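You operate a simulated robot arm through the tools that you are given. There is no shell and no other tool. Be economical: measure what you need, move in short steps, check, and stop when the job is done.

You are at the controls of a simulated robot arm. One attempt, no reset.

Task
Prove that the tester catches the fault on the job card.
Fine: the check box is hooked up; use the card's programme; one test; after it, knob back on GOOD and press halt.

Only the result counts: the job must be done as asked and must still hold three seconds after the hand-in. Knocking over, shifting, dropping, spilling or breaking anything else fails it.

Robot
A 7-joint arm with a two-finger parallel gripper, fixed in place. Base frame: the origin is at the foot of the arm, x ahead of it, y to its left, z up. Units: mm, degrees, N and s.
With the tool pointing down near the work surface it reaches from about 120 to 540 mm from the base axis. Its first joint turns from -66.0 to 66.0 degrees. Payload 2.4 kg.
The tool frame sits at the grasp point between the pads (the TCP): z along the fingers, y along the line on which they close. The tips reach 30 mm beyond it. Largest opening 94 mm; finger width 28, thickness 10; the body of the gripper, 50 by 96 mm, starts 55 mm behind the TCP.
Orientation is told as [roll, pitch, yaw] about the base's x, y, z axes, in that order, counted from this pose: with the fingers straight down and closing along the base's y, the tool's x points along the base's -x, its y along +y and its z along -z.

Tools
- The arm moves only by the tool apply_moves. Its argument "rows" is a list of rows, each a list of 3 entries, a list of its own where there are three numbers: the finger opening in cm, from 0 to 9.4, then the shift along the tool's x, y, z in cm, then the turn, a rotation vector about the tool's x, y, z in degrees. In form: [[jaw, [dx, dy, dz], [ax, ay, az]], ...]. A call has 1 to 10 rows; each row is the pose to reach, as a shift and turn from the pose commanded when the call began, along the tool's axes at that moment. Each row takes 0.2 s and may step no farther than 50 mm and 8.6 degrees from the row before; otherwise, or with a gripper value out of range, the whole call is refused. A pose out of reach is approached as far as the arm can. The call stops where the force on the tool passes 40 N (or 10 N more than at its start, if that is more) or the arm is blocked; 0.2 s more then pass. Each finger travels about 153 mm/s and halts on what it meets, pressing with about 28 N; the grip force reading is that of the motor and also rises with nothing between the fingers. The clock runs only during rows and for 0.2 s after the last one: add rows that repeat a pose to give the fingers time. It gives the time, the measured TCP pose, the force on the tool (base axes), the opening and the grip force at its end, in the units of the frame above (readings bear some noise).
- Cameras (640 x 400 px; columns grow to the right, rows downward): "scene" is fixed at [46.8, 480.9, 1448.1]; the picture's right is [-0.67, -0.75, 0.00], its down [-0.40, 0.36, -0.84] and it looks along [0.63, -0.56, -0.54] (base axes); focal length 334 px, centre (320, 200). "wrist" rides on the gripper at [76, 14, -103] in the tool frame; the picture's right is [-0.18, 0.98, 0.00], its down [-0.75, -0.14, -0.64] and it looks along [-0.63, -0.12, 0.77] (tool axes); focal length 243 px, centre (320, 200). There is no depth. A picture from a camera that has moved, and an enlarged one, comes with that camera's place and axes in the base frame and with its lens.
- snapshot(camera): a new picture of that camera. No time passes.
- enlarge(camera, box): a new picture of the part [left, top, right, bottom] of that camera's present view, enlarged. No time passes.
- job_done(): hands the job in; it is judged then, once.

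Work in short steps. Places have to be worked out from the pictures, the camera data and where the tool is seen: move nearer, look again, correct. Check each grasp and each placing, and mend what went wrong. You have 120 turns and 68 pictures in all, those below and enlarged ones among them. Open the gripper and draw the arm clear of the work before you hand the job in, unless the task says otherwise; then end with one line.

The tools are called after ">>>" as a command line: name --argument value ..., lists and objects as JSON in quotes. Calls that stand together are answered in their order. apply_moves: Moves the arm, as the interface text tells. Its arguments: {"type":"object","properties":{"rows":{"type":"array"}},"required":["rows"]} The other tools are called the same way: snapshot (camera) takes a picture; enlarge (camera, box) takes an enlarged picture of a part of a camera's view; job_done () hands the job in.

At the start:

```text
time: 0.0
ee_pos: [370.6, 23.3, 1246.1]
ee_rot: [0.0, 0.0, 0.0]
wrist_force: [-0.4, 0.4, -0.6]
grip_width: 94.1
gripper_force: 0.0
```

scene: 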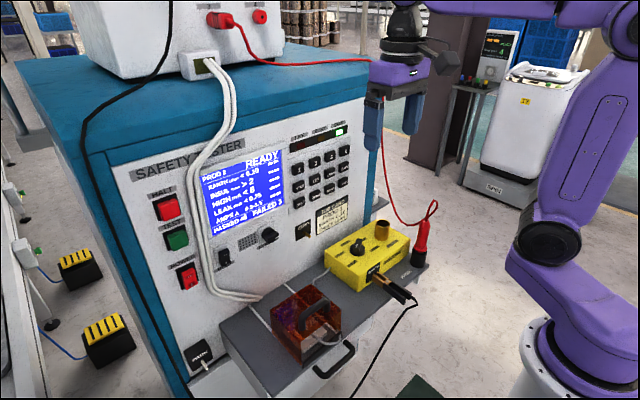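
wrist: 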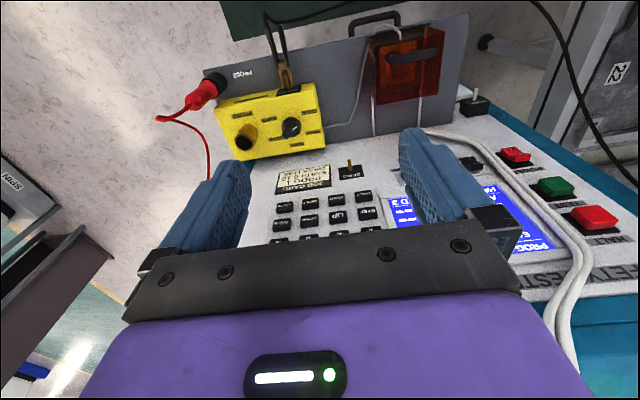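

I'll read the panel, the job card and the check box up close first.

>>> enlarge --camera "scene" --box '[130, 110, 370, 260]'

>>> enlarge --camera "scene" --box '[280, 180, 440, 280]'

>>> enlarge --camera "wrist" --box '[200, 60, 360, 160]'

>>> enlarge --camera "wrist" --box '[240, 140, 400, 240]'

```text
2.67 times, centred on (250, 185) of scene
camera zoom: at [46.8, 480.9, 1448.1], right [-0.67, -0.75, 0.0], down [-0.4, 0.36, -0.84], along [0.63, -0.56, -0.54], focal length 892 px, centre (507, 240)
```

zoom: 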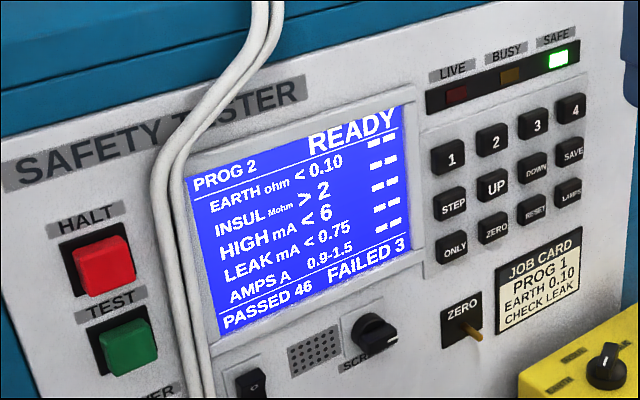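

```text
4.00 times, centred on (360, 230) of scene
camera zoom: at [46.8, 480.9, 1448.1], right [-0.67, -0.75, 0.0], down [-0.4, 0.36, -0.84], along [0.63, -0.56, -0.54], focal length 1338 px, centre (160, 80)
```

zoom: 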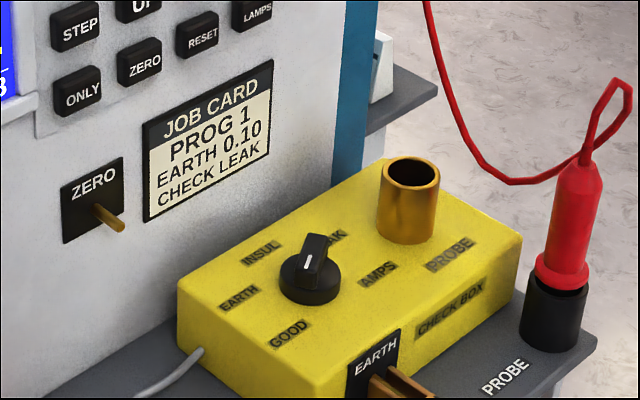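

```text
4.00 times, centred on (280, 110) of wrist
camera zoom: at [295.6, 37.8, 1348.3], right [0.18, 0.98, 0.0], down [0.75, -0.14, 0.64], along [0.63, -0.12, -0.77], focal length 970 px, centre (480, 560)
```

zoom: 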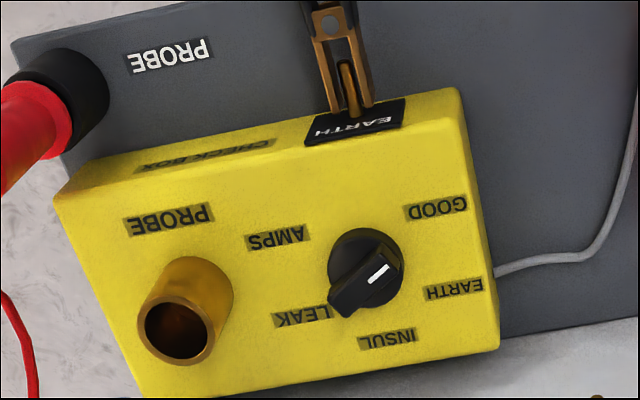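

```text
4.00 times, centred on (320, 190) of wrist
camera zoom: at [295.6, 37.8, 1348.3], right [0.18, 0.98, 0.0], down [0.75, -0.14, 0.64], along [0.63, -0.12, -0.77], focal length 970 px, centre (320, 240)
```

zoom: 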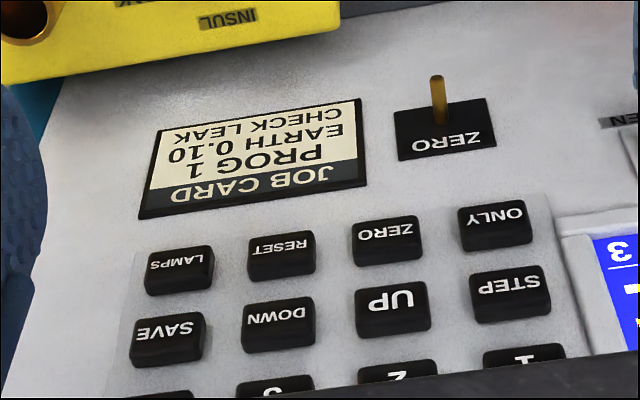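

Program needs to go from 2 to 1, and the fault is LEAK. I'll look at the rest: enclosure, power switches and the knob's mark.

>>> enlarge --camera "scene" --box '[170, 270, 362, 390]'

>>> enlarge --camera "scene" --box '[140, 180, 300, 280]'

>>> enlarge --camera "wrist" --box '[270, 106, 318, 136]'

>>> enlarge --camera "scene" --box '[334, 230, 382, 260]'

```text
3.33 times, centred on (266, 330) of scene
camera zoom: at [46.8, 480.9, 1448.1], right [-0.67, -0.75, 0.0], down [-0.4, 0.36, -0.84], along [0.63, -0.56, -0.54], focal length 1115 px, centre (500, -233)
```

zoom: 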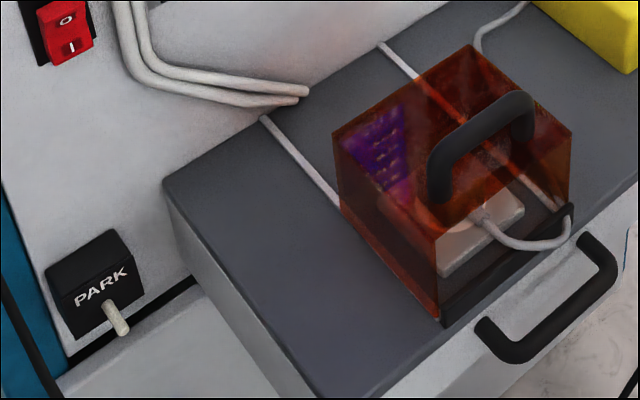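

```text
4.00 times, centred on (220, 230) of scene
camera zoom: at [46.8, 480.9, 1448.1], right [-0.67, -0.75, 0.0], down [-0.4, 0.36, -0.84], along [0.63, -0.56, -0.54], focal length 1338 px, centre (720, 80)
```

zoom: 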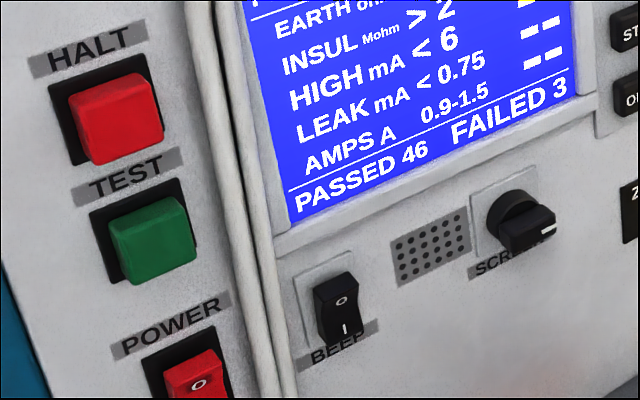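

```text
13.33 times, centred on (294, 121) of wrist
camera zoom: at [295.6, 37.8, 1348.3], right [0.18, 0.98, 0.0], down [0.75, -0.14, 0.64], along [0.63, -0.12, -0.77], focal length 3235 px, centre (667, 1253)
```

zoom: 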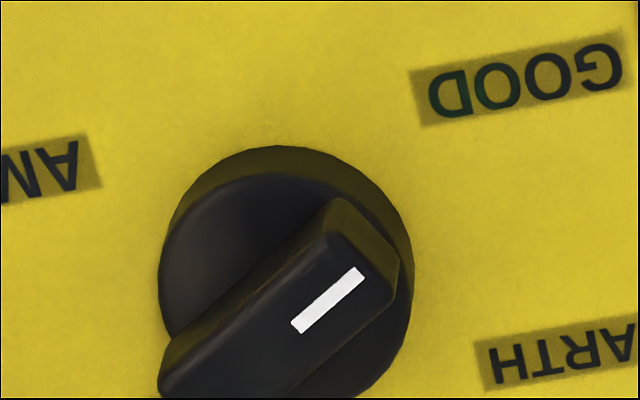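

```text
13.33 times, centred on (358, 245) of scene
camera zoom: at [46.8, 480.9, 1448.1], right [-0.67, -0.75, 0.0], down [-0.4, 0.36, -0.84], along [0.63, -0.56, -0.54], focal length 4460 px, centre (-187, -400)
```

zoom: 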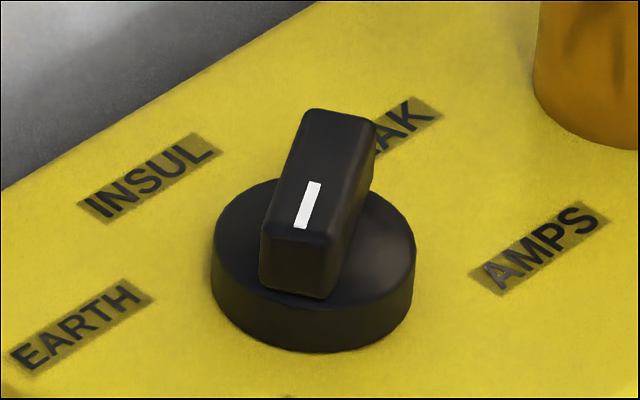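

Panel lies near x≈590, roughly vertical; the knob is at about (508,-69,840) and its mark points at GOOD. I go above the knob to look down at it.

>>> apply_moves --rows '[[5, [-2, -1.5, 3.5], [0, 0, 0]], [5, [-4, -3, 7], [0, 0, 0]], [5, [-6, -4.5, 10.5], [0, 0, 0]], [5, [-8, -6, 14], [0, 0, 0]], [5, [-10, -7.5, 17.5], [0, 0, 0]], [5, [-12, -9.2, 21], [0, 0, 0]]]'

>>> snapshot --camera "wrist"

>>> snapshot --camera "scene"

```text
time: 1.4
ee_pos: [490.7, -68.6, 1035.0]
ee_rot: [0.0, 0.0, 0.0]
wrist_force: [0.1, 0.2, 0.4]
grip_width: 49.9
gripper_force: 0.0
```

```text
57 pictures are left
camera wrist: at [414.7, -53.9, 1137.7], right [0.18, 0.98, 0.0], down [0.75, -0.14, 0.64], along [0.63, -0.12, -0.77], focal length 243 px, centre (320, 200)
```

wrist: 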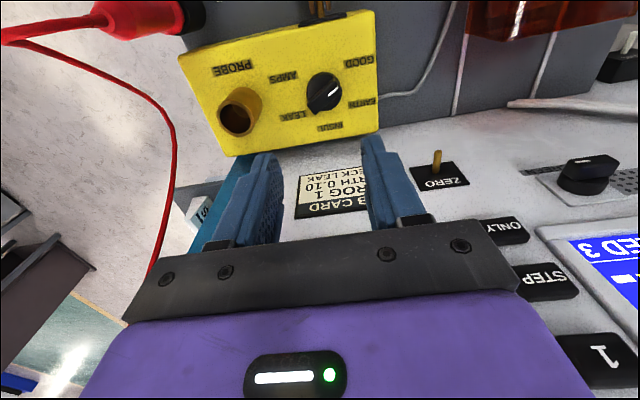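

```text
56 pictures are left
```

scene: 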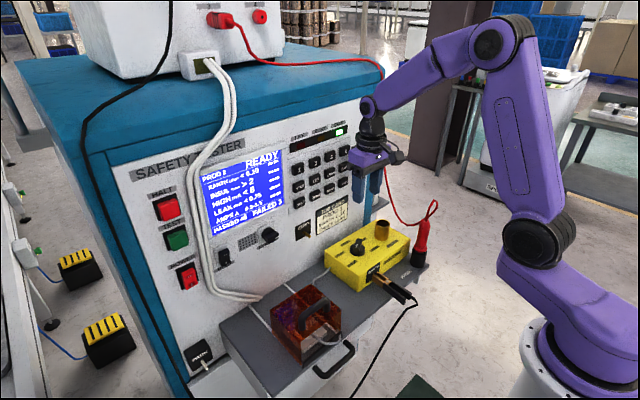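

Knob is about (503,-67,843). I zoom in on it to measure the label angles.

>>> enlarge --camera "wrist" --box '[240, 40, 400, 140]'

```text
4.00 times, centred on (320, 90) of wrist
camera zoom: at [414.7, -53.9, 1137.7], right [0.18, 0.98, 0.0], down [0.75, -0.14, 0.64], along [0.63, -0.12, -0.77], focal length 970 px, centre (320, 640)
```

zoom: 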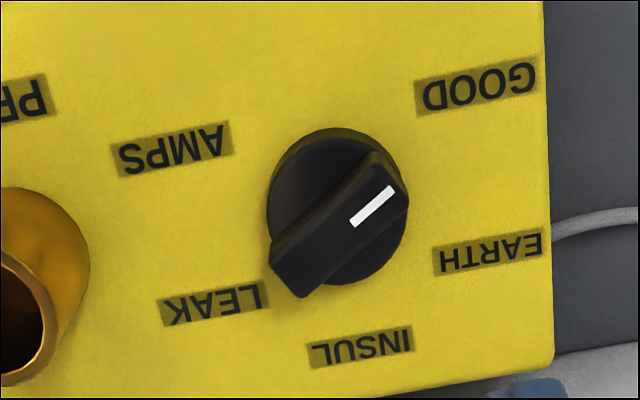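

Labels are at 60° steps: GOOD 120°, EARTH 60°, INSUL 0°, LEAK −60°, AMPS −120°; so 180° clockwise from above. I pre-turn the gripper +120° of yaw so the 180° turn ends at −60°.

>>> apply_moves --rows '[[5, [-0.2, 0, 0.5], [0, 0, -8.5]], [5, [-0.4, 0, 1], [0, 0, -17]], [5, [-0.6, 0.1, 1.5], [0, 0, -25.5]], [5, [-0.8, 0.1, 2], [0, 0, -34]], [5, [-1, 0.1, 2.5], [0, 0, -42.5]], [5, [-1.2, 0.15, 3], [0, 0, -51]], [5, [-1.2, 0.15, 3.5], [0, 0, -59.5]], [5, [-1.2, 0.15, 4], [0, 0, -68]], [5, [-1.2, 0.15, 4.5], [0, 0, -76.5]], [5, [-1.2, 0.15, 5], [0, 0, -85]]]'

>>> apply_moves --rows '[[5, [0, 0, 0.5], [0, 0, -8.5]], [5, [0, 0, 1], [0, 0, -17]], [5, [0, 0, 1.5], [0, 0, -25.5]], [5, [0, 0, 2], [0, 0, -34]], [5, [0, 0, 2], [0, 0, -34]]]'

>>> snapshot --camera "wrist"

>>> snapshot --camera "scene"

```text
time: 3.6
ee_pos: [503.2, -66.3, 986.1]
ee_rot: [0.1, 0.0, 85.2]
wrist_force: [-0.3, -0.8, -0.8]
grip_width: 50.1
gripper_force: 0.0
```

```text
time: 4.8
ee_pos: [504.0, -67.1, 966.6]
ee_rot: [0.0, 0.0, 119.1]
wrist_force: [-0.8, 0.0, 0.3]
grip_width: 50.2
gripper_force: 0.0
```

```text
54 pictures are left
camera wrist: at [528.8, -140.6, 1068.3], right [-0.95, -0.32, 0.0], down [-0.24, 0.73, 0.64], along [-0.2, 0.61, -0.77], focal length 243 px, centre (320, 200)
```

wrist: 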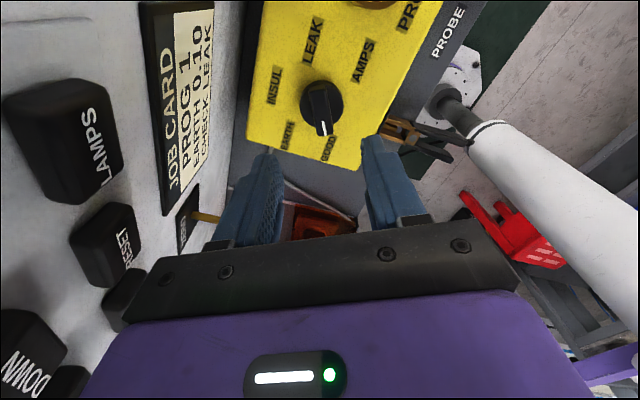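

```text
53 pictures are left
```

scene: 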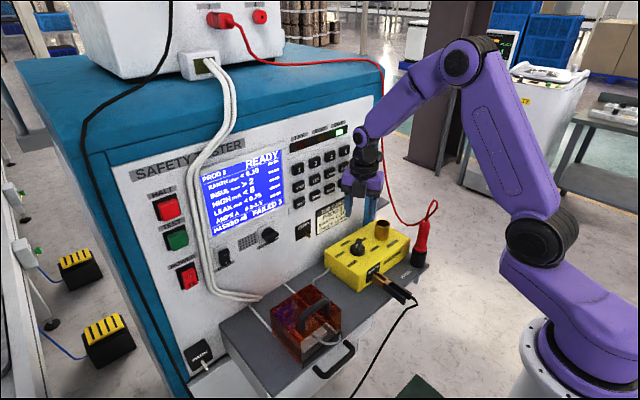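

Triangulated knob top ≈ (505,-68,833), right below the TCP. I descend to just above it and check.

>>> apply_moves --rows '[[5, [0, 0, 3], [0, 0, 0]], [5, [0, 0, 6], [0, 0, 0]], [5, [0, 0, 8.5], [0, 0, 0]], [4, [0, 0, 9.5], [0, 0, 0]]]'

>>> snapshot --camera "wrist"

>>> enlarge --camera "scene" --box '[310, 180, 438, 260]'

```text
time: 5.8
ee_pos: [503.6, -66.5, 873.4]
ee_rot: [0.1, -0.1, 118.9]
wrist_force: [0.2, 0.4, -0.2]
grip_width: 40.1
gripper_force: 0.0
```

```text
52 pictures are left
camera wrist: at [528.0, -140.5, 974.2], right [-0.95, -0.32, 0.0], down [-0.24, 0.73, 0.64], along [-0.2, 0.61, -0.77], focal length 243 px, centre (320, 200)
```

wrist: 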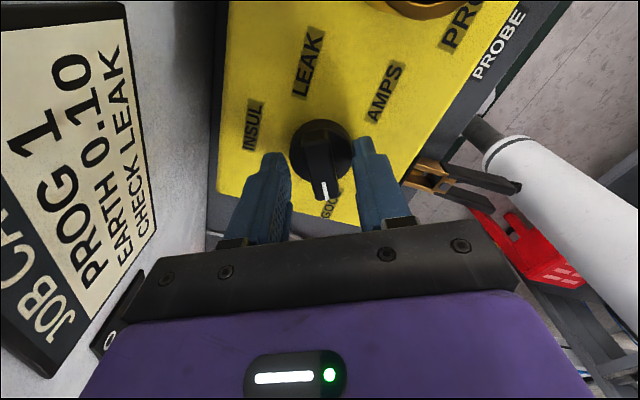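

```text
5.00 times, centred on (374, 220) of scene
camera zoom: at [46.8, 480.9, 1448.1], right [-0.67, -0.75, 0.0], down [-0.4, 0.36, -0.84], along [0.63, -0.56, -0.54], focal length 1672 px, centre (50, 100)
```

zoom: 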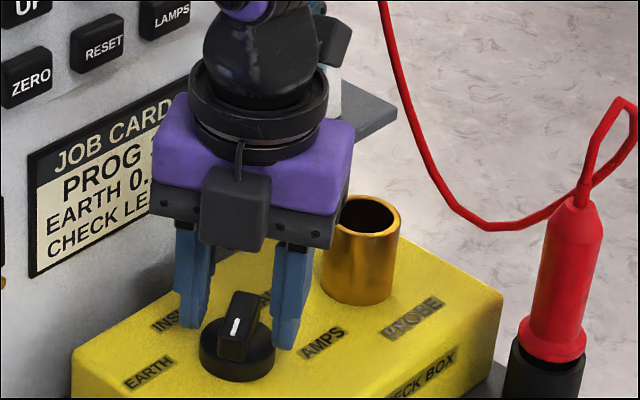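

I enlarge to see the bar against the fingertips.

>>> enlarge --camera "wrist" --box '[240, 100, 400, 200]'

```text
4.00 times, centred on (320, 150) of wrist
camera zoom: at [528.0, -140.5, 974.2], right [-0.95, -0.32, 0.0], down [-0.24, 0.73, 0.64], along [-0.2, 0.61, -0.77], focal length 970 px, centre (320, 400)
```

zoom: 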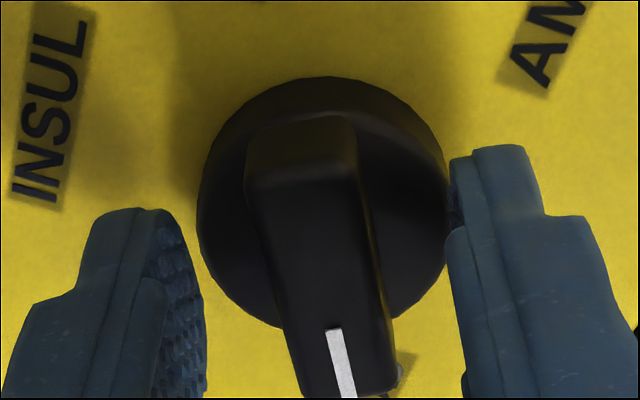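

Using the two heights I get disc top ≈ 835 and bar top ≈ 850, so the tips (843) already straddle the bar, centred. I go 3 mm lower and close.

>>> apply_moves --rows '[[4, [0, 0, 0.3], [0, 0, 0]], [3, [0, 0, 0.3], [0, 0, 0]], [2, [0, 0, 0.3], [0, 0, 0]], [1, [0, 0, 0.3], [0, 0, 0]], [1, [0, 0, 0.3], [0, 0, 0]]]'

>>> enlarge --camera "wrist" --box '[240, 100, 400, 200]'

```text
time: 7.0
ee_pos: [502.4, -66.9, 869.1]
ee_rot: [0.0, 0.1, 119.0]
wrist_force: [-6.5, -1.3, 14.4]
grip_width: 37.6
gripper_force: 44.5
```

```text
4.00 times, centred on (320, 150) of wrist
camera zoom: at [527.7, -140.8, 970.8], right [-0.95, -0.32, 0.0], down [-0.24, 0.73, 0.64], along [-0.2, 0.61, -0.77], focal length 970 px, centre (320, 400)
```

zoom: 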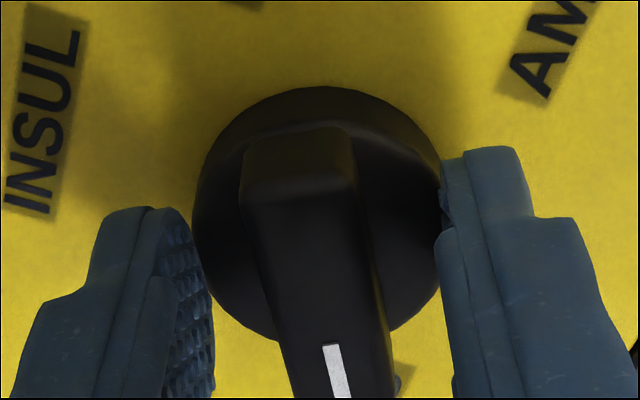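

The fingers stopped at 37.6 mm — on the round base, not the bar. Open, raise 9 mm, and close on the bar.

>>> apply_moves --rows '[[4.4, [0, 0, 0], [0, 0, 0]], [4.4, [0, 0, -0.5], [0, 0, 0]], [4.4, [0, 0, -0.9], [0, 0, 0]], [3, [0, 0, -0.9], [0, 0, 0]], [2, [0, 0, -0.9], [0, 0, 0]], [1, [0, 0, -0.9], [0, 0, 0]], [0.8, [0, 0, -0.9], [0, 0, 0]]]'

>>> enlarge --camera "wrist" --box '[240, 100, 400, 200]'

```text
time: 8.6
ee_pos: [503.0, -67.2, 876.9]
ee_rot: [0.1, -0.2, 119.1]
wrist_force: [-5.1, -0.6, 3.7]
grip_width: 15.8
gripper_force: 45.1
```

```text
4.00 times, centred on (320, 150) of wrist
camera zoom: at [528.0, -141.0, 979.1], right [-0.95, -0.32, 0.0], down [-0.24, 0.73, 0.64], along [-0.2, 0.61, -0.77], focal length 970 px, centre (320, 400)
```

zoom: 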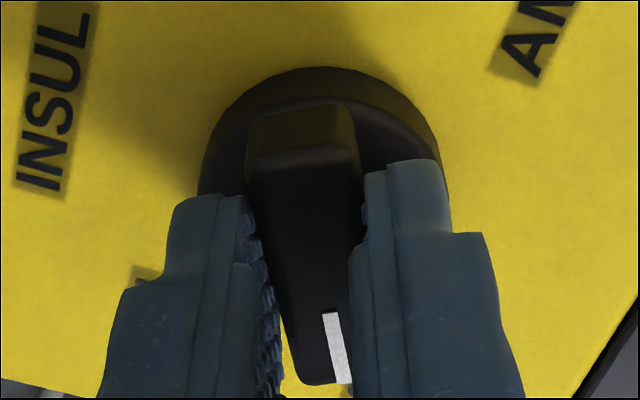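

Gripped on the bar (15.8 mm). Turn clockwise 60° first and check it follows.

>>> apply_moves --rows '[[0.8, [0, 0, 0], [0, 0, 8.5]], [0.8, [0, 0, 0], [0, 0, 17]], [0.8, [0, 0, 0], [0, 0, 25.5]], [0.8, [0, 0, 0], [0, 0, 34]], [0.8, [0, 0, 0], [0, 0, 42.5]], [0.8, [0, 0, 0], [0, 0, 51]], [0.8, [0, 0, 0], [0, 0, 59.5]]]'

>>> enlarge --camera "wrist" --box '[240, 100, 400, 200]'

```text
time: 10.2
ee_pos: [501.4, -66.6, 877.4]
ee_rot: [0.3, 0.1, 59.3]
wrist_force: [-20.6, -1.8, -3.9]
grip_width: 16.0
gripper_force: 45.3
```

```text
4.00 times, centred on (320, 150) of wrist
camera zoom: at [450.8, -125.7, 979.5], right [-0.75, 0.66, 0.01], down [0.51, 0.58, 0.64], along [0.42, 0.48, -0.77], focal length 970 px, centre (320, 400)
```

zoom: 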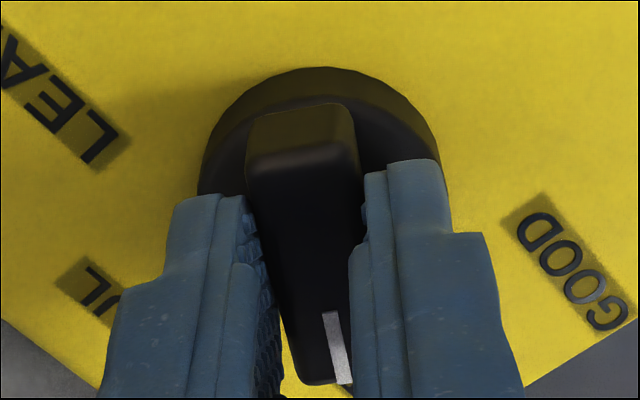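

It follows, but there's a −20 N side load in x: the axis is ~2.5 mm nearer me. I correct that offset while turning another 60°.

>>> apply_moves --rows '[[0.8, [0.12, 0.2, 0], [0, 0, 0]], [0.8, [0.12, 0.2, 0], [0, 0, 8.5]], [0.8, [0.12, 0.2, 0], [0, 0, 17]], [0.8, [0.12, 0.2, 0], [0, 0, 25.5]], [0.8, [0.12, 0.2, 0], [0, 0, 34]], [0.8, [0.12, 0.2, 0], [0, 0, 42.5]], [0.8, [0.12, 0.2, 0], [0, 0, 51]], [0.8, [0.12, 0.2, 0], [0, 0, 59.5]]]'

```text
time: 12.0
ee_pos: [500.2, -64.6, 878.2]
ee_rot: [0.1, 0.2, 0.0]
wrist_force: [-18.3, 11.4, -1.4]
grip_width: 15.6
gripper_force: 45.3
```

Side load remains (−18, +11 N). I shift 2 mm toward −x and +y and complete the last 60°.

>>> apply_moves --rows '[[0.8, [0.2, 0.2, 0], [0, 0, 0]], [0.8, [0.2, 0.2, 0], [0, 0, 8.5]], [0.8, [0.2, 0.2, 0], [0, 0, 17]], [0.8, [0.2, 0.2, 0], [0, 0, 25.5]], [0.8, [0.2, 0.2, 0], [0, 0, 34]], [0.8, [0.2, 0.2, 0], [0, 0, 42.5]], [0.8, [0.2, 0.2, 0], [0, 0, 51]], [0.8, [0.2, 0.2, 0], [0, 0, 59.5]]]'

>>> snapshot --camera "wrist"

```text
time: 13.8
ee_pos: [500.5, -62.9, 877.4]
ee_rot: [0.2, -0.1, -59.6]
wrist_force: [8.0, 18.7, -18.4]
grip_width: 15.7
gripper_force: 44.6
```

```text
46 pictures are left
camera wrist: at [474.5, 9.6, 979.2], right [0.94, 0.34, 0.0], down [0.26, -0.72, 0.64], along [0.22, -0.6, -0.77], focal length 243 px, centre (320, 200)
```

wrist: 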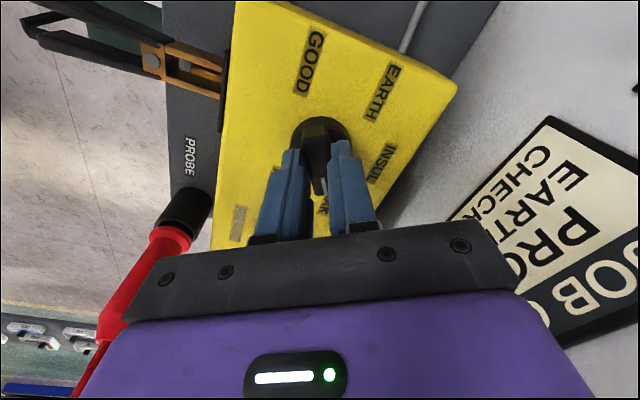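

Knob now points at LEAK. Release and lift to verify.

>>> apply_moves --rows '[[3.2, [0, 0, 0], [0, 0, 0]], [3.2, [0, 0, 0], [0, 0, 0]], [3.2, [0, 0, -2], [0, 0, 0]], [3.2, [0, 0, -5], [0, 0, 0]], [3.2, [0, 0, -9], [0, 0, 0]]]'

>>> enlarge --camera "wrist" --box '[220, 40, 412, 160]'

>>> enlarge --camera "scene" --box '[310, 205, 406, 265]'

```text
time: 15.0
ee_pos: [497.2, -63.8, 967.1]
ee_rot: [0.0, -0.1, -59.4]
wrist_force: [-0.6, 0.0, 0.1]
grip_width: 32.0
gripper_force: 0.1
```

```text
3.33 times, centred on (316, 100) of wrist
camera zoom: at [471.7, 8.6, 1068.3], right [0.94, 0.34, 0.0], down [0.26, -0.72, 0.64], along [0.22, -0.6, -0.77], focal length 809 px, centre (333, 533)
```

zoom: 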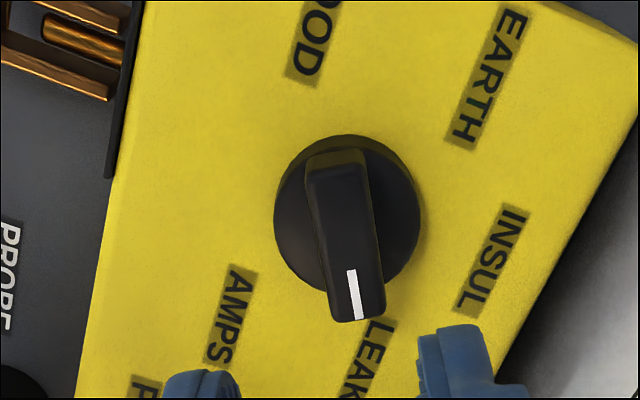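

```text
6.67 times, centred on (358, 235) of scene
camera zoom: at [46.8, 480.9, 1448.1], right [-0.67, -0.75, 0.0], down [-0.4, 0.36, -0.84], along [0.63, -0.56, -0.54], focal length 2230 px, centre (67, -33)
```

zoom: 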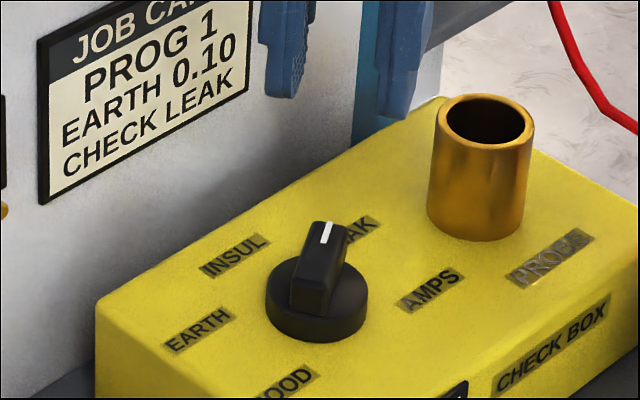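

Knob is confirmed on LEAK. Now I retreat up and back toward the keypad, un-yawing, before tilting the tool forward.

>>> apply_moves --rows '[[3, [2, -0.4, -1.8], [0, 0, -8.5]], [2, [4, -0.9, -3.5], [0, 0, -17]], [1, [6, -1.3, -5.3], [0, 0, -25.5]], [0, [7.9, -1.8, -7], [0, 0, -34]], [0, [9.9, -2.2, -8.8], [0, 0, -42.5]], [0, [11.9, -2.6, -10.5], [0, 0, -51]], [0, [13.9, -3.1, -12.3], [0, 0, -59.5]]]'

>>> apply_moves --rows '[[0, [0, 0, 0], [0, -8.5, 0]], [0, [0, 0, 0], [0, -17, 0]], [0, [0, 0, 0], [0, -25.5, 0]], [0, [0, 0, 0], [0, -34, 0]], [0, [0, 0, 0], [0, -42.5, 0]], [0, [0, 0, 0], [0, -51, 0]], [0, [0, 0, 0], [0, -59.5, 0]], [0, [0, 0, 0], [0, -68, 0]], [0, [0, 0, 0], [0, -76.5, 0]], [0, [0, 0, 0], [0, -85, 0]]]'

>>> snapshot --camera "wrist"

>>> snapshot --camera "scene"

```text
time: 16.6
ee_pos: [401.6, 38.8, 1090.3]
ee_rot: [0.0, 0.1, 0.0]
wrist_force: [-0.9, 0.3, 0.3]
grip_width: 0.0
gripper_force: 27.8
```

```text
time: 18.8
ee_pos: [438.4, 9.5, 1108.6]
ee_rot: [4.6, -84.7, -4.5]
wrist_force: [0.5, -0.1, 0.3]
grip_width: 0.0
gripper_force: 27.8
out of reach, approached as far as the arm can: row 5, 6, 7, 8, 9, 10
```

```text
43 pictures are left
camera wrist: at [329.3, 24.4, 1042.9], right [0.02, 0.98, 0.19], down [-0.57, -0.15, 0.81], along [0.82, -0.12, 0.56], focal length 243 px, centre (320, 200)
```

wrist: 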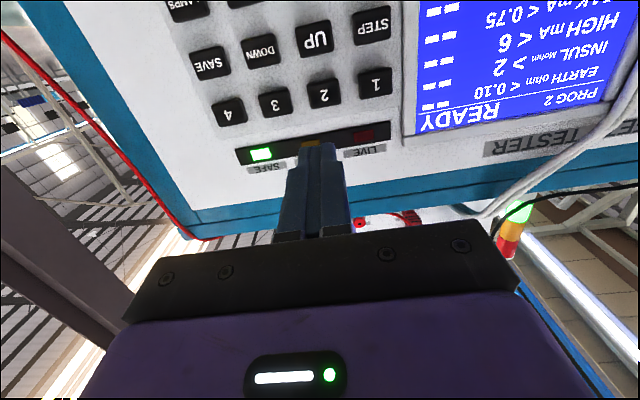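

```text
42 pictures are left
```

scene: 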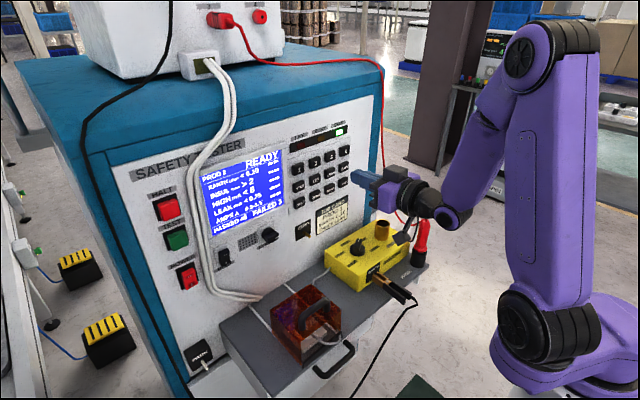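

Key "1" is at about (585,65,1092). I move in front of it at a reachable standoff with the fingers horizontal.

>>> apply_moves --rows '[[0, [-0.3, 0.9, 2.6], [0, -2, 0]], [0, [-0.6, 1.8, 5.2], [0, -4, 0]], [0, [-0.9, 2.6, 7.8], [0, -5, 0]], [0, [-0.9, 2.6, 7.8], [0, -5, 0]]]'

>>> snapshot --camera "wrist"

>>> enlarge --camera "scene" --box '[270, 120, 430, 220]'

```text
time: 19.8
ee_pos: [520.6, 27.2, 1119.5]
ee_rot: [75.8, -89.6, -75.6]
wrist_force: [-0.3, 0.2, 0.4]
grip_width: 0.1
gripper_force: 28.5
out of reach, approached as far as the arm can: row 1, 2, 3, 4
```

```text
41 pictures are left
camera wrist: at [417.9, 40.6, 1042.8], right [0.0, 0.98, 0.19], down [-0.64, -0.15, 0.75], along [0.77, -0.12, 0.63], focal length 243 px, centre (320, 200)
```

wrist: 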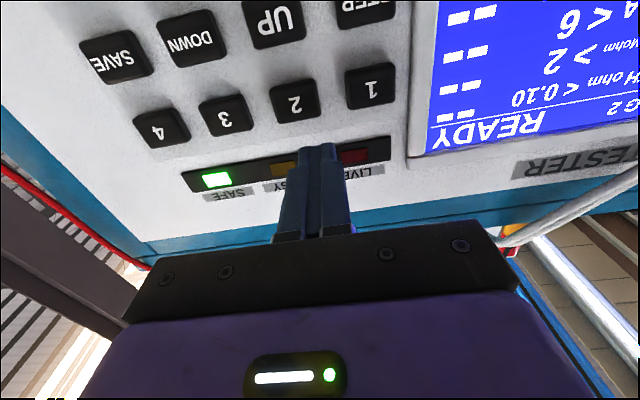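

```text
4.00 times, centred on (350, 170) of scene
camera zoom: at [46.9, 480.9, 1448.1], right [-0.67, -0.75, 0.0], down [-0.4, 0.36, -0.84], along [0.63, -0.56, -0.54], focal length 1338 px, centre (200, 320)
```

zoom: 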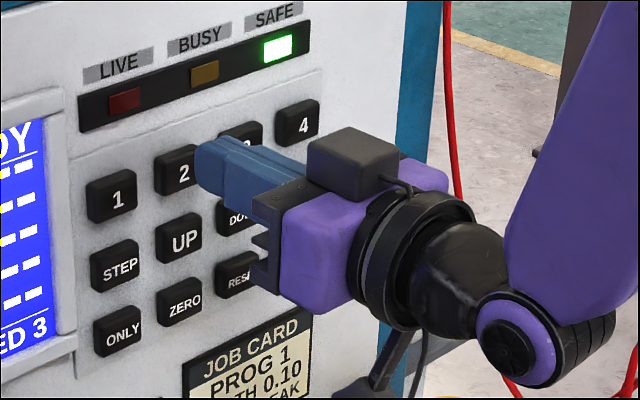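

The arm can't fold to a fully horizontal tool here. I relax the tilt to −60° (the upper edge of the tips then leads) and stand off in front of key 1.

>>> apply_moves --rows '[[0, [0, 0, 0.5], [0, 8, 0]], [0, [0, 0, 1], [0, 16, 0]], [0, [-0.2, 0, 1.5], [0, 24, 0]], [0, [-0.4, 0, 2], [0, 30, 0]], [0, [-0.4, 0, 2], [0, 30, 0]], [0, [-0.4, 0, 2], [0, 30, 0]]]'

>>> snapshot --camera "wrist"

```text
time: 21.2
ee_pos: [540.0, 28.1, 1124.2]
ee_rot: [-0.1, -60.0, 0.0]
wrist_force: [-0.8, 0.2, -0.8]
grip_width: 0.1
gripper_force: 27.7
```

```text
39 pictures are left
camera wrist: at [412.6, 40.9, 1108.3], right [0.09, 0.98, 0.16], down [-0.18, -0.14, 0.97], along [0.98, -0.12, 0.16], focal length 243 px, centre (320, 200)
```

wrist: 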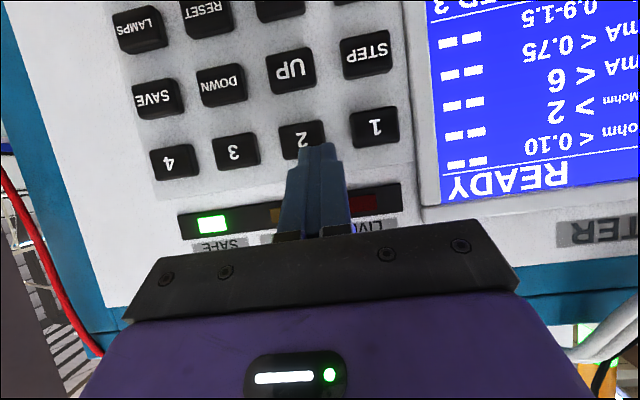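

Now the pose is well-behaved: TCP (540,28,1124), key 1 face at ≈(579,64,1093). I back off slightly and align with it.

>>> apply_moves --rows '[[0, [0.5, 0, -0.9], [0, 0, 0]], [0, [1.7, 1.8, -0.2], [0, 0, 0]], [0, [2.9, 3.6, 0.5], [0, 0, 0]], [0, [2.9, 3.6, 0.5], [0, 0, 0]]]'

>>> snapshot --camera "wrist"

>>> enlarge --camera "scene" --box '[270, 120, 398, 200]'

```text
time: 22.2
ee_pos: [528.2, 62.3, 1094.9]
ee_rot: [0.0, -59.9, 0.0]
wrist_force: [-0.2, 0.0, 0.9]
grip_width: 0.1
gripper_force: 27.7
```

```text
38 pictures are left
camera wrist: at [402.1, 77.4, 1080.0], right [0.09, 0.98, 0.16], down [-0.18, -0.14, 0.97], along [0.98, -0.12, 0.16], focal length 243 px, centre (320, 200)
```

wrist: 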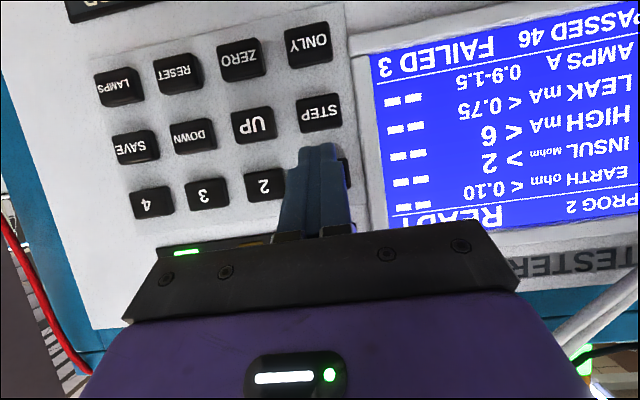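

```text
5.00 times, centred on (334, 160) of scene
camera zoom: at [46.8, 480.9, 1448.1], right [-0.67, -0.75, 0.0], down [-0.4, 0.36, -0.84], along [0.63, -0.56, -0.54], focal length 1672 px, centre (250, 400)
```

zoom: 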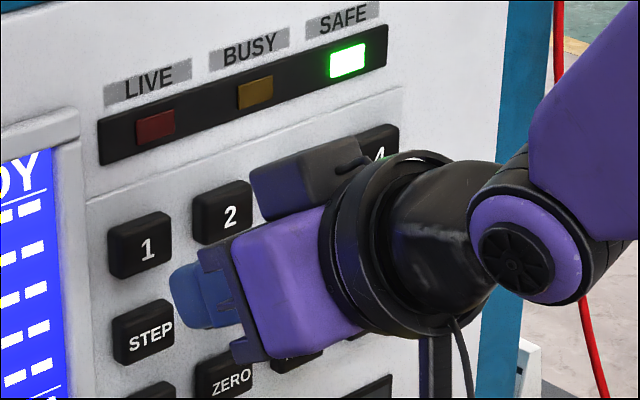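

Aligned with key 1. I push straight +x in small steps and read force.

>>> apply_moves --rows '[[0, [-0.5, 0.1, 0.87], [0, 0, 0]], [0, [-0.75, 0.1, 1.3], [0, 0, 0]], [0, [-0.9, 0.1, 1.56], [0, 0, 0]], [0, [-1.0, 0.1, 1.73], [0, 0, 0]]]'

>>> enlarge --camera "scene" --box '[190, 120, 382, 240]'

```text
time: 23.2
ee_pos: [549.2, 63.0, 1096.0]
ee_rot: [0.0, -59.9, -0.1]
wrist_force: [-0.2, -0.6, -0.1]
grip_width: 0.0
gripper_force: 28.2
```

```text
3.33 times, centred on (286, 180) of scene
camera zoom: at [46.8, 480.9, 1448.1], right [-0.67, -0.75, 0.0], down [-0.4, 0.36, -0.84], along [0.63, -0.56, -0.54], focal length 1115 px, centre (433, 267)
```

zoom: 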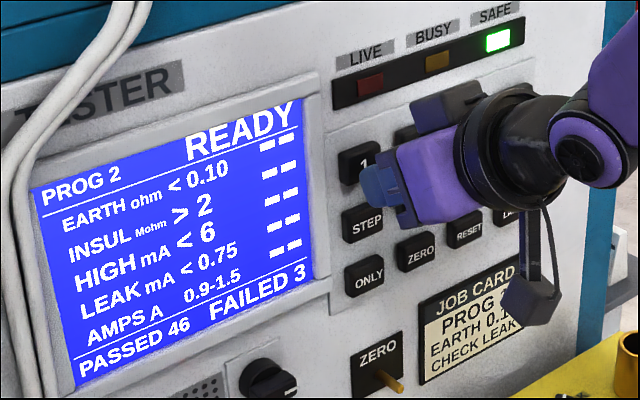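

No contact yet; I keep advancing in 2 mm steps.

>>> apply_moves --rows '[[0, [-0.1, 0, 0.17], [0, 0, 0]], [0, [-0.2, 0, 0.35], [0, 0, 0]], [0, [-0.3, 0, 0.52], [0, 0, 0]]]'

>>> enlarge --camera "scene" --box '[190, 120, 382, 240]'

```text
time: 24.0
ee_pos: [555.1, 62.9, 1095.7]
ee_rot: [-0.1, -60.0, 0.1]
wrist_force: [-6.4, 2.7, 0.6]
grip_width: 0.2
gripper_force: 27.7
```

```text
3.33 times, centred on (286, 180) of scene
camera zoom: at [46.6, 480.9, 1448.1], right [-0.67, -0.75, 0.0], down [-0.4, 0.36, -0.84], along [0.63, -0.56, -0.54], focal length 1115 px, centre (433, 267)
```

zoom: 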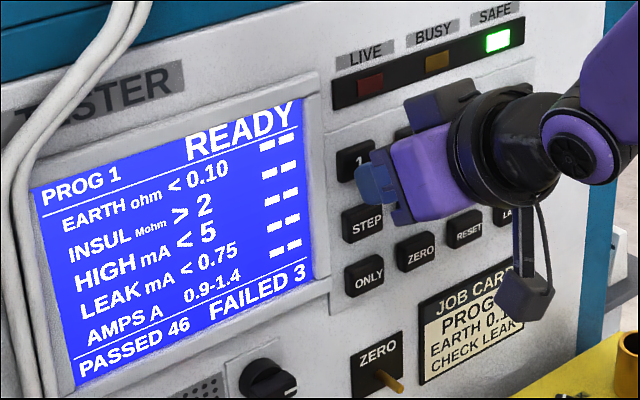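

PROG 1 is showing with EARTH < 0.10. I back away and travel to in front of TEST (≈583,357,1048), minding the white cables around y≈314.

>>> apply_moves --rows '[[0, [2, 0, -3.5], [0, 0, 0]], [0, [3.75, 0, -6.5], [0, 0, 0]], [0, [4.2, 4.5, -6], [0, 0, 0]], [0, [4.7, 9, -5.5], [0, 0, 0]], [0, [5.1, 13.5, -5], [0, 0, 0]], [0, [5.5, 18, -4.6], [0, 0, 0]], [0, [6, 22.5, -4.2], [0, 0, 0]], [0, [6.4, 26.5, -3.9], [0, 0, 0]]]'

>>> snapshot --camera "wrist"

>>> snapshot --camera "scene"

```text
time: 25.8
ee_pos: [481.0, 85.7, 1093.6]
ee_rot: [0.3, -59.7, 0.0]
wrist_force: [-0.1, -0.7, -0.3]
grip_width: 0.0
gripper_force: 27.5
out of reach, approached as far as the arm can: row 3, 4, 5, 6, 7, 8
```

```text
34 pictures are left
camera wrist: at [353.6, 99.4, 1077.6], right [0.09, 0.98, 0.16], down [-0.18, -0.14, 0.97], along [0.98, -0.11, 0.16], focal length 243 px, centre (320, 200)
```

wrist: 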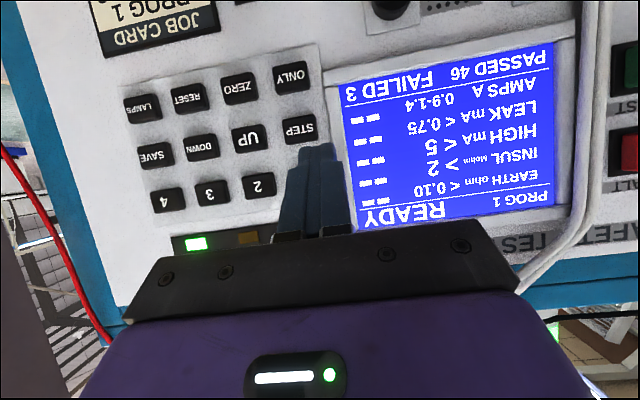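

```text
33 pictures are left
```

scene: 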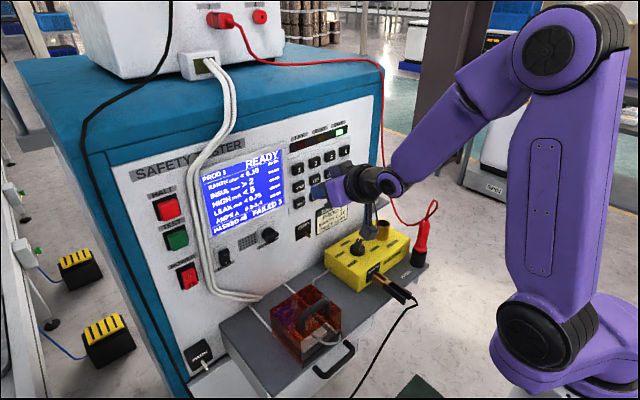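

The wrist limit blocks sideways motion at fixed yaw. A pure swing about the base (position and yaw together) avoids that: I swing 20° to the left.

>>> apply_moves --rows '[[0, [0.47, 4.16, -0.81], [-4.33, 0, -2.5]], [0, [1.11, 8.22, -1.92], [-8.66, 0, -5]], [0, [1.93, 12.16, -3.33], [-13, 0, -7.5]], [0, [2.9, 15.93, -5.05], [-17.3, 0, -10]], [0, [2.9, 15.93, -5.05], [-17.3, 0, -10]]]'

>>> snapshot --camera "wrist"

```text
time: 27.0
ee_pos: [429.6, 220.2, 1089.5]
ee_rot: [0.3, -59.9, 19.9]
wrist_force: [0.8, 0.4, 0.3]
grip_width: 0.1
gripper_force: 27.7
out of reach, approached as far as the arm can: row 1, 2, 3, 4, 5
```

```text
32 pictures are left
camera wrist: at [306.5, 189.7, 1074.0], right [-0.25, 0.95, 0.16], down [-0.12, -0.2, 0.97], along [0.96, 0.23, 0.16], focal length 243 px, centre (320, 200)
```

wrist: 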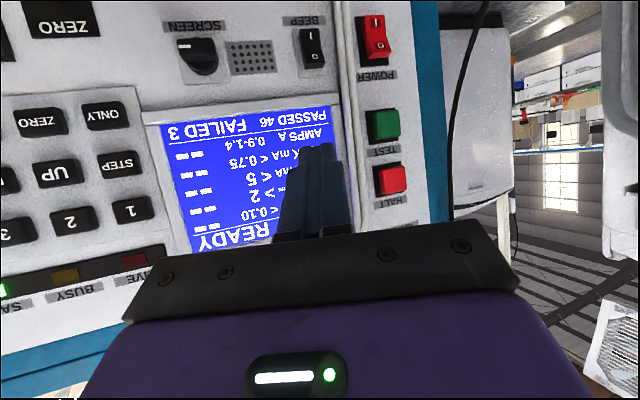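

Swing worked. TEST ≈ (583,352,1046), HALT ≈ (583,352,1114). I move to a standoff ~35 mm before TEST.

>>> apply_moves --rows '[[0, [-0.69, 2.23, 3.16], [0, 0, 0]], [0, [-1.37, 4.46, 6.33], [0, 0, 0]], [0, [-2.06, 6.68, 9.49], [0, 0, 0]], [0, [-2.74, 8.91, 12.65], [0, 0, 0]], [0, [-2.74, 8.91, 12.65], [0, 0, 0]]]'

>>> snapshot --camera "wrist"

>>> snapshot --camera "scene"

```text
time: 28.2
ee_pos: [519.5, 239.8, 1047.8]
ee_rot: [0.6, -59.9, 20.1]
wrist_force: [0.5, -0.4, 0.4]
grip_width: 0.0
gripper_force: 28.2
out of reach, approached as far as the arm can: row 1, 2, 3, 4, 5
```

```text
31 pictures are left
camera wrist: at [396.1, 208.4, 1033.1], right [-0.26, 0.95, 0.17], down [-0.11, -0.2, 0.97], along [0.96, 0.23, 0.16], focal length 243 px, centre (320, 200)
```

wrist: 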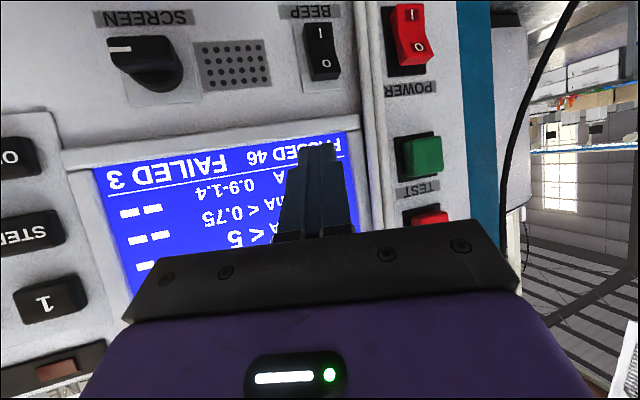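

```text
30 pictures are left
```

scene: 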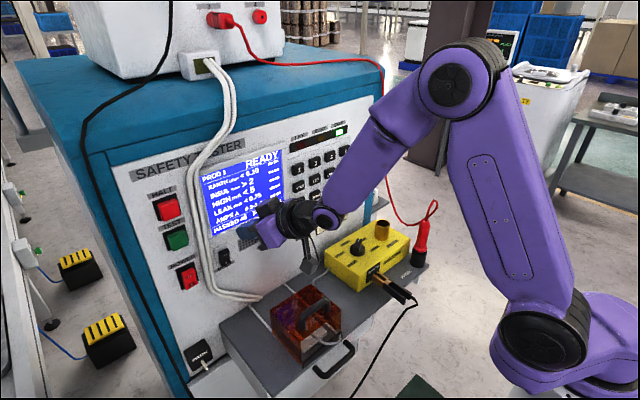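

The wrist limit depends on how horizontal the tool is, so I relax the tilt to −42° (clearances still fine) and then go sideways.

>>> apply_moves --rows '[[0, [0, 0, -1], [0, 6, 0]], [0, [0, 0, -2], [0, 12, 0]], [0, [0, 0, -2], [0, 18, 0]], [0, [0, 0, -2], [0, 18, 0]]]'

```text
time: 29.2
ee_pos: [502.6, 234.0, 1058.9]
ee_rot: [-0.1, -41.9, 20.0]
wrist_force: [-1.0, 0.4, -0.3]
grip_width: 0.2
gripper_force: 28.2
```

Reached. Now translate to in front of TEST.

>>> apply_moves --rows '[[0, [-0.94, 2.57, 0.85], [0, 0, 0]], [0, [-1.88, 5.15, 1.7], [0, 0, 0]], [0, [-2.82, 7.72, 2.54], [0, 0, 0]], [0, [-3.76, 10.3, 3.39], [0, 0, 0]], [0, [-3.76, 10.3, 3.39], [0, 0, 0]]]'

>>> snapshot --camera "wrist"

>>> enlarge --camera "scene" --box '[120, 130, 312, 250]'

```text
time: 30.4
ee_pos: [514.5, 351.2, 1059.4]
ee_rot: [-0.1, -42.0, 19.9]
wrist_force: [0.0, 0.2, 0.1]
grip_width: 0.0
gripper_force: 28.1
```

```text
29 pictures are left
camera wrist: at [392.8, 322.3, 1084.3], right [-0.21, 0.97, 0.12], down [0.17, -0.09, 0.98], along [0.96, 0.22, -0.15], focal length 243 px, centre (320, 200)
```

wrist: 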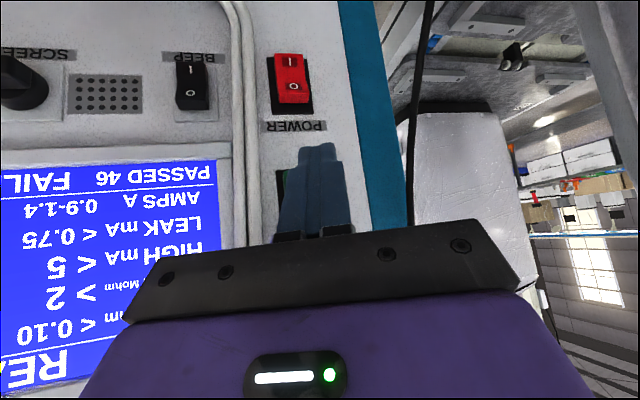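

```text
3.33 times, centred on (216, 190) of scene
camera zoom: at [46.8, 480.9, 1448.1], right [-0.67, -0.75, 0.0], down [-0.4, 0.36, -0.84], along [0.63, -0.56, -0.54], focal length 1115 px, centre (667, 233)
```

zoom: 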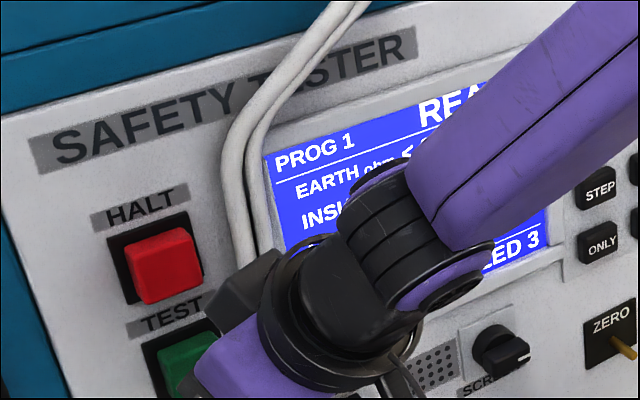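

Well aligned with TEST. I approach straight +x, first to just short of the expected contact.

>>> apply_moves --rows '[[0, [-1.0, -0.8, 0.85], [0, 0, 0]], [0, [-1.64, -1.23, 1.48], [0, 0, 0]], [0, [-1.99, -1.41, 1.8], [0, 0, 0]], [0, [-2.27, -1.54, 2.05], [0, 0, 0]]]'

>>> snapshot --camera "wrist"

```text
time: 31.4
ee_pos: [549.3, 347.4, 1059.6]
ee_rot: [0.0, -41.9, 20.0]
wrist_force: [-1.9, 0.2, -0.8]
grip_width: 0.0
gripper_force: 27.9
```

```text
27 pictures are left
camera wrist: at [426.4, 317.2, 1084.5], right [-0.21, 0.97, 0.12], down [0.17, -0.09, 0.98], along [0.96, 0.22, -0.15], focal length 243 px, centre (320, 200)
```

wrist: 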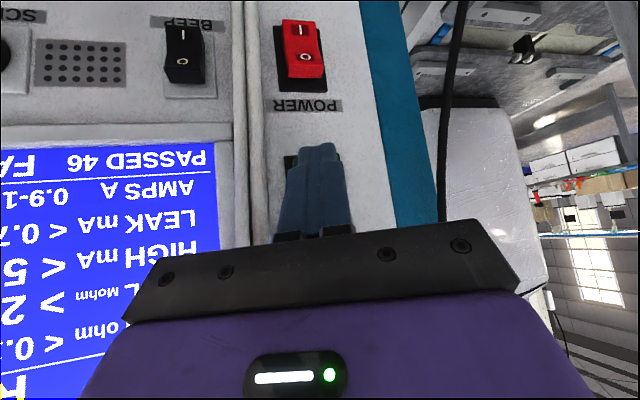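

Tips are right at the green button. Push another 4 mm.

>>> apply_moves --rows '[[0, [-0.14, -0.07, 0.13], [0, 0, 0]], [0, [-0.28, -0.14, 0.25], [0, 0, 0]]]'

>>> enlarge --camera "scene" --box '[120, 100, 360, 250]'

```text
time: 32.0
ee_pos: [553.7, 347.0, 1059.1]
ee_rot: [0.0, -42.0, 20.0]
wrist_force: [-5.8, -0.4, 1.1]
grip_width: 0.1
gripper_force: 27.9
```

```text
2.67 times, centred on (240, 175) of scene
camera zoom: at [46.7, 480.9, 1448.1], right [-0.67, -0.75, 0.0], down [-0.4, 0.36, -0.84], along [0.63, -0.56, -0.54], focal length 892 px, centre (533, 267)
```

zoom: 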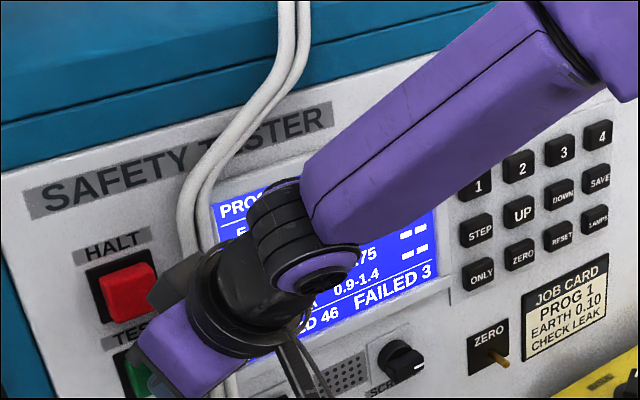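

Contact at ~6 N but I can't see the state; one more 3 mm, then look through the wrist camera.

>>> apply_moves --rows '[[0, [-0.14, -0.07, 0.13], [0, 0, 0]], [0, [-0.21, -0.1, 0.19], [0, 0, 0]]]'

>>> snapshot --camera "wrist"

>>> snapshot --camera "scene"

```text
time: 32.6
ee_pos: [556.0, 345.9, 1059.1]
ee_rot: [0.0, -41.9, 20.0]
wrist_force: [-11.9, 0.7, 0.2]
grip_width: 0.0
gripper_force: 27.9
```

```text
25 pictures are left
camera wrist: at [432.3, 317.1, 1084.1], right [-0.21, 0.97, 0.12], down [0.17, -0.09, 0.98], along [0.96, 0.23, -0.15], focal length 243 px, centre (320, 200)
```

wrist: 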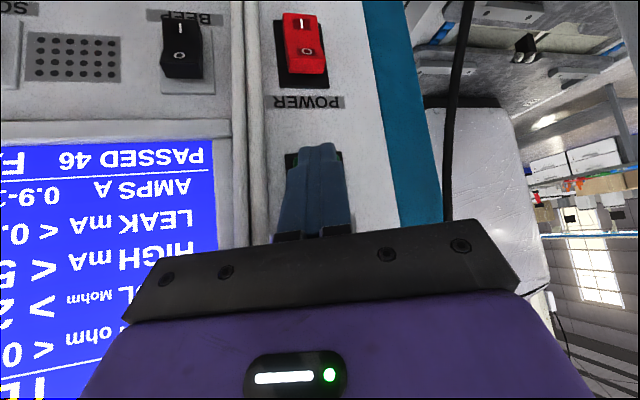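

```text
24 pictures are left
```

scene: 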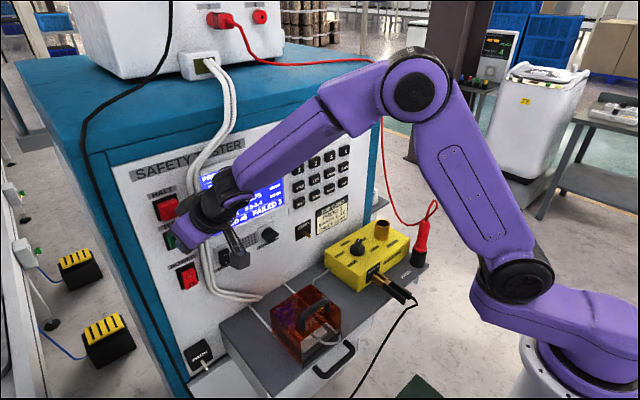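

The header letters at the wrist picture's bottom left seem changed; I enlarge that.

>>> enlarge --camera "wrist" --box '[0, 300, 160, 400]'

```text
4.00 times, centred on (80, 350) of wrist
camera zoom: at [432.3, 317.1, 1084.1], right [-0.21, 0.97, 0.12], down [0.17, -0.09, 0.98], along [0.96, 0.23, -0.15], focal length 970 px, centre (1280, -400)
```

zoom: 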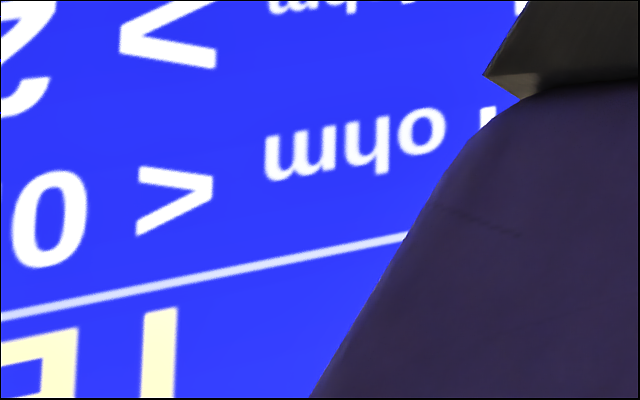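

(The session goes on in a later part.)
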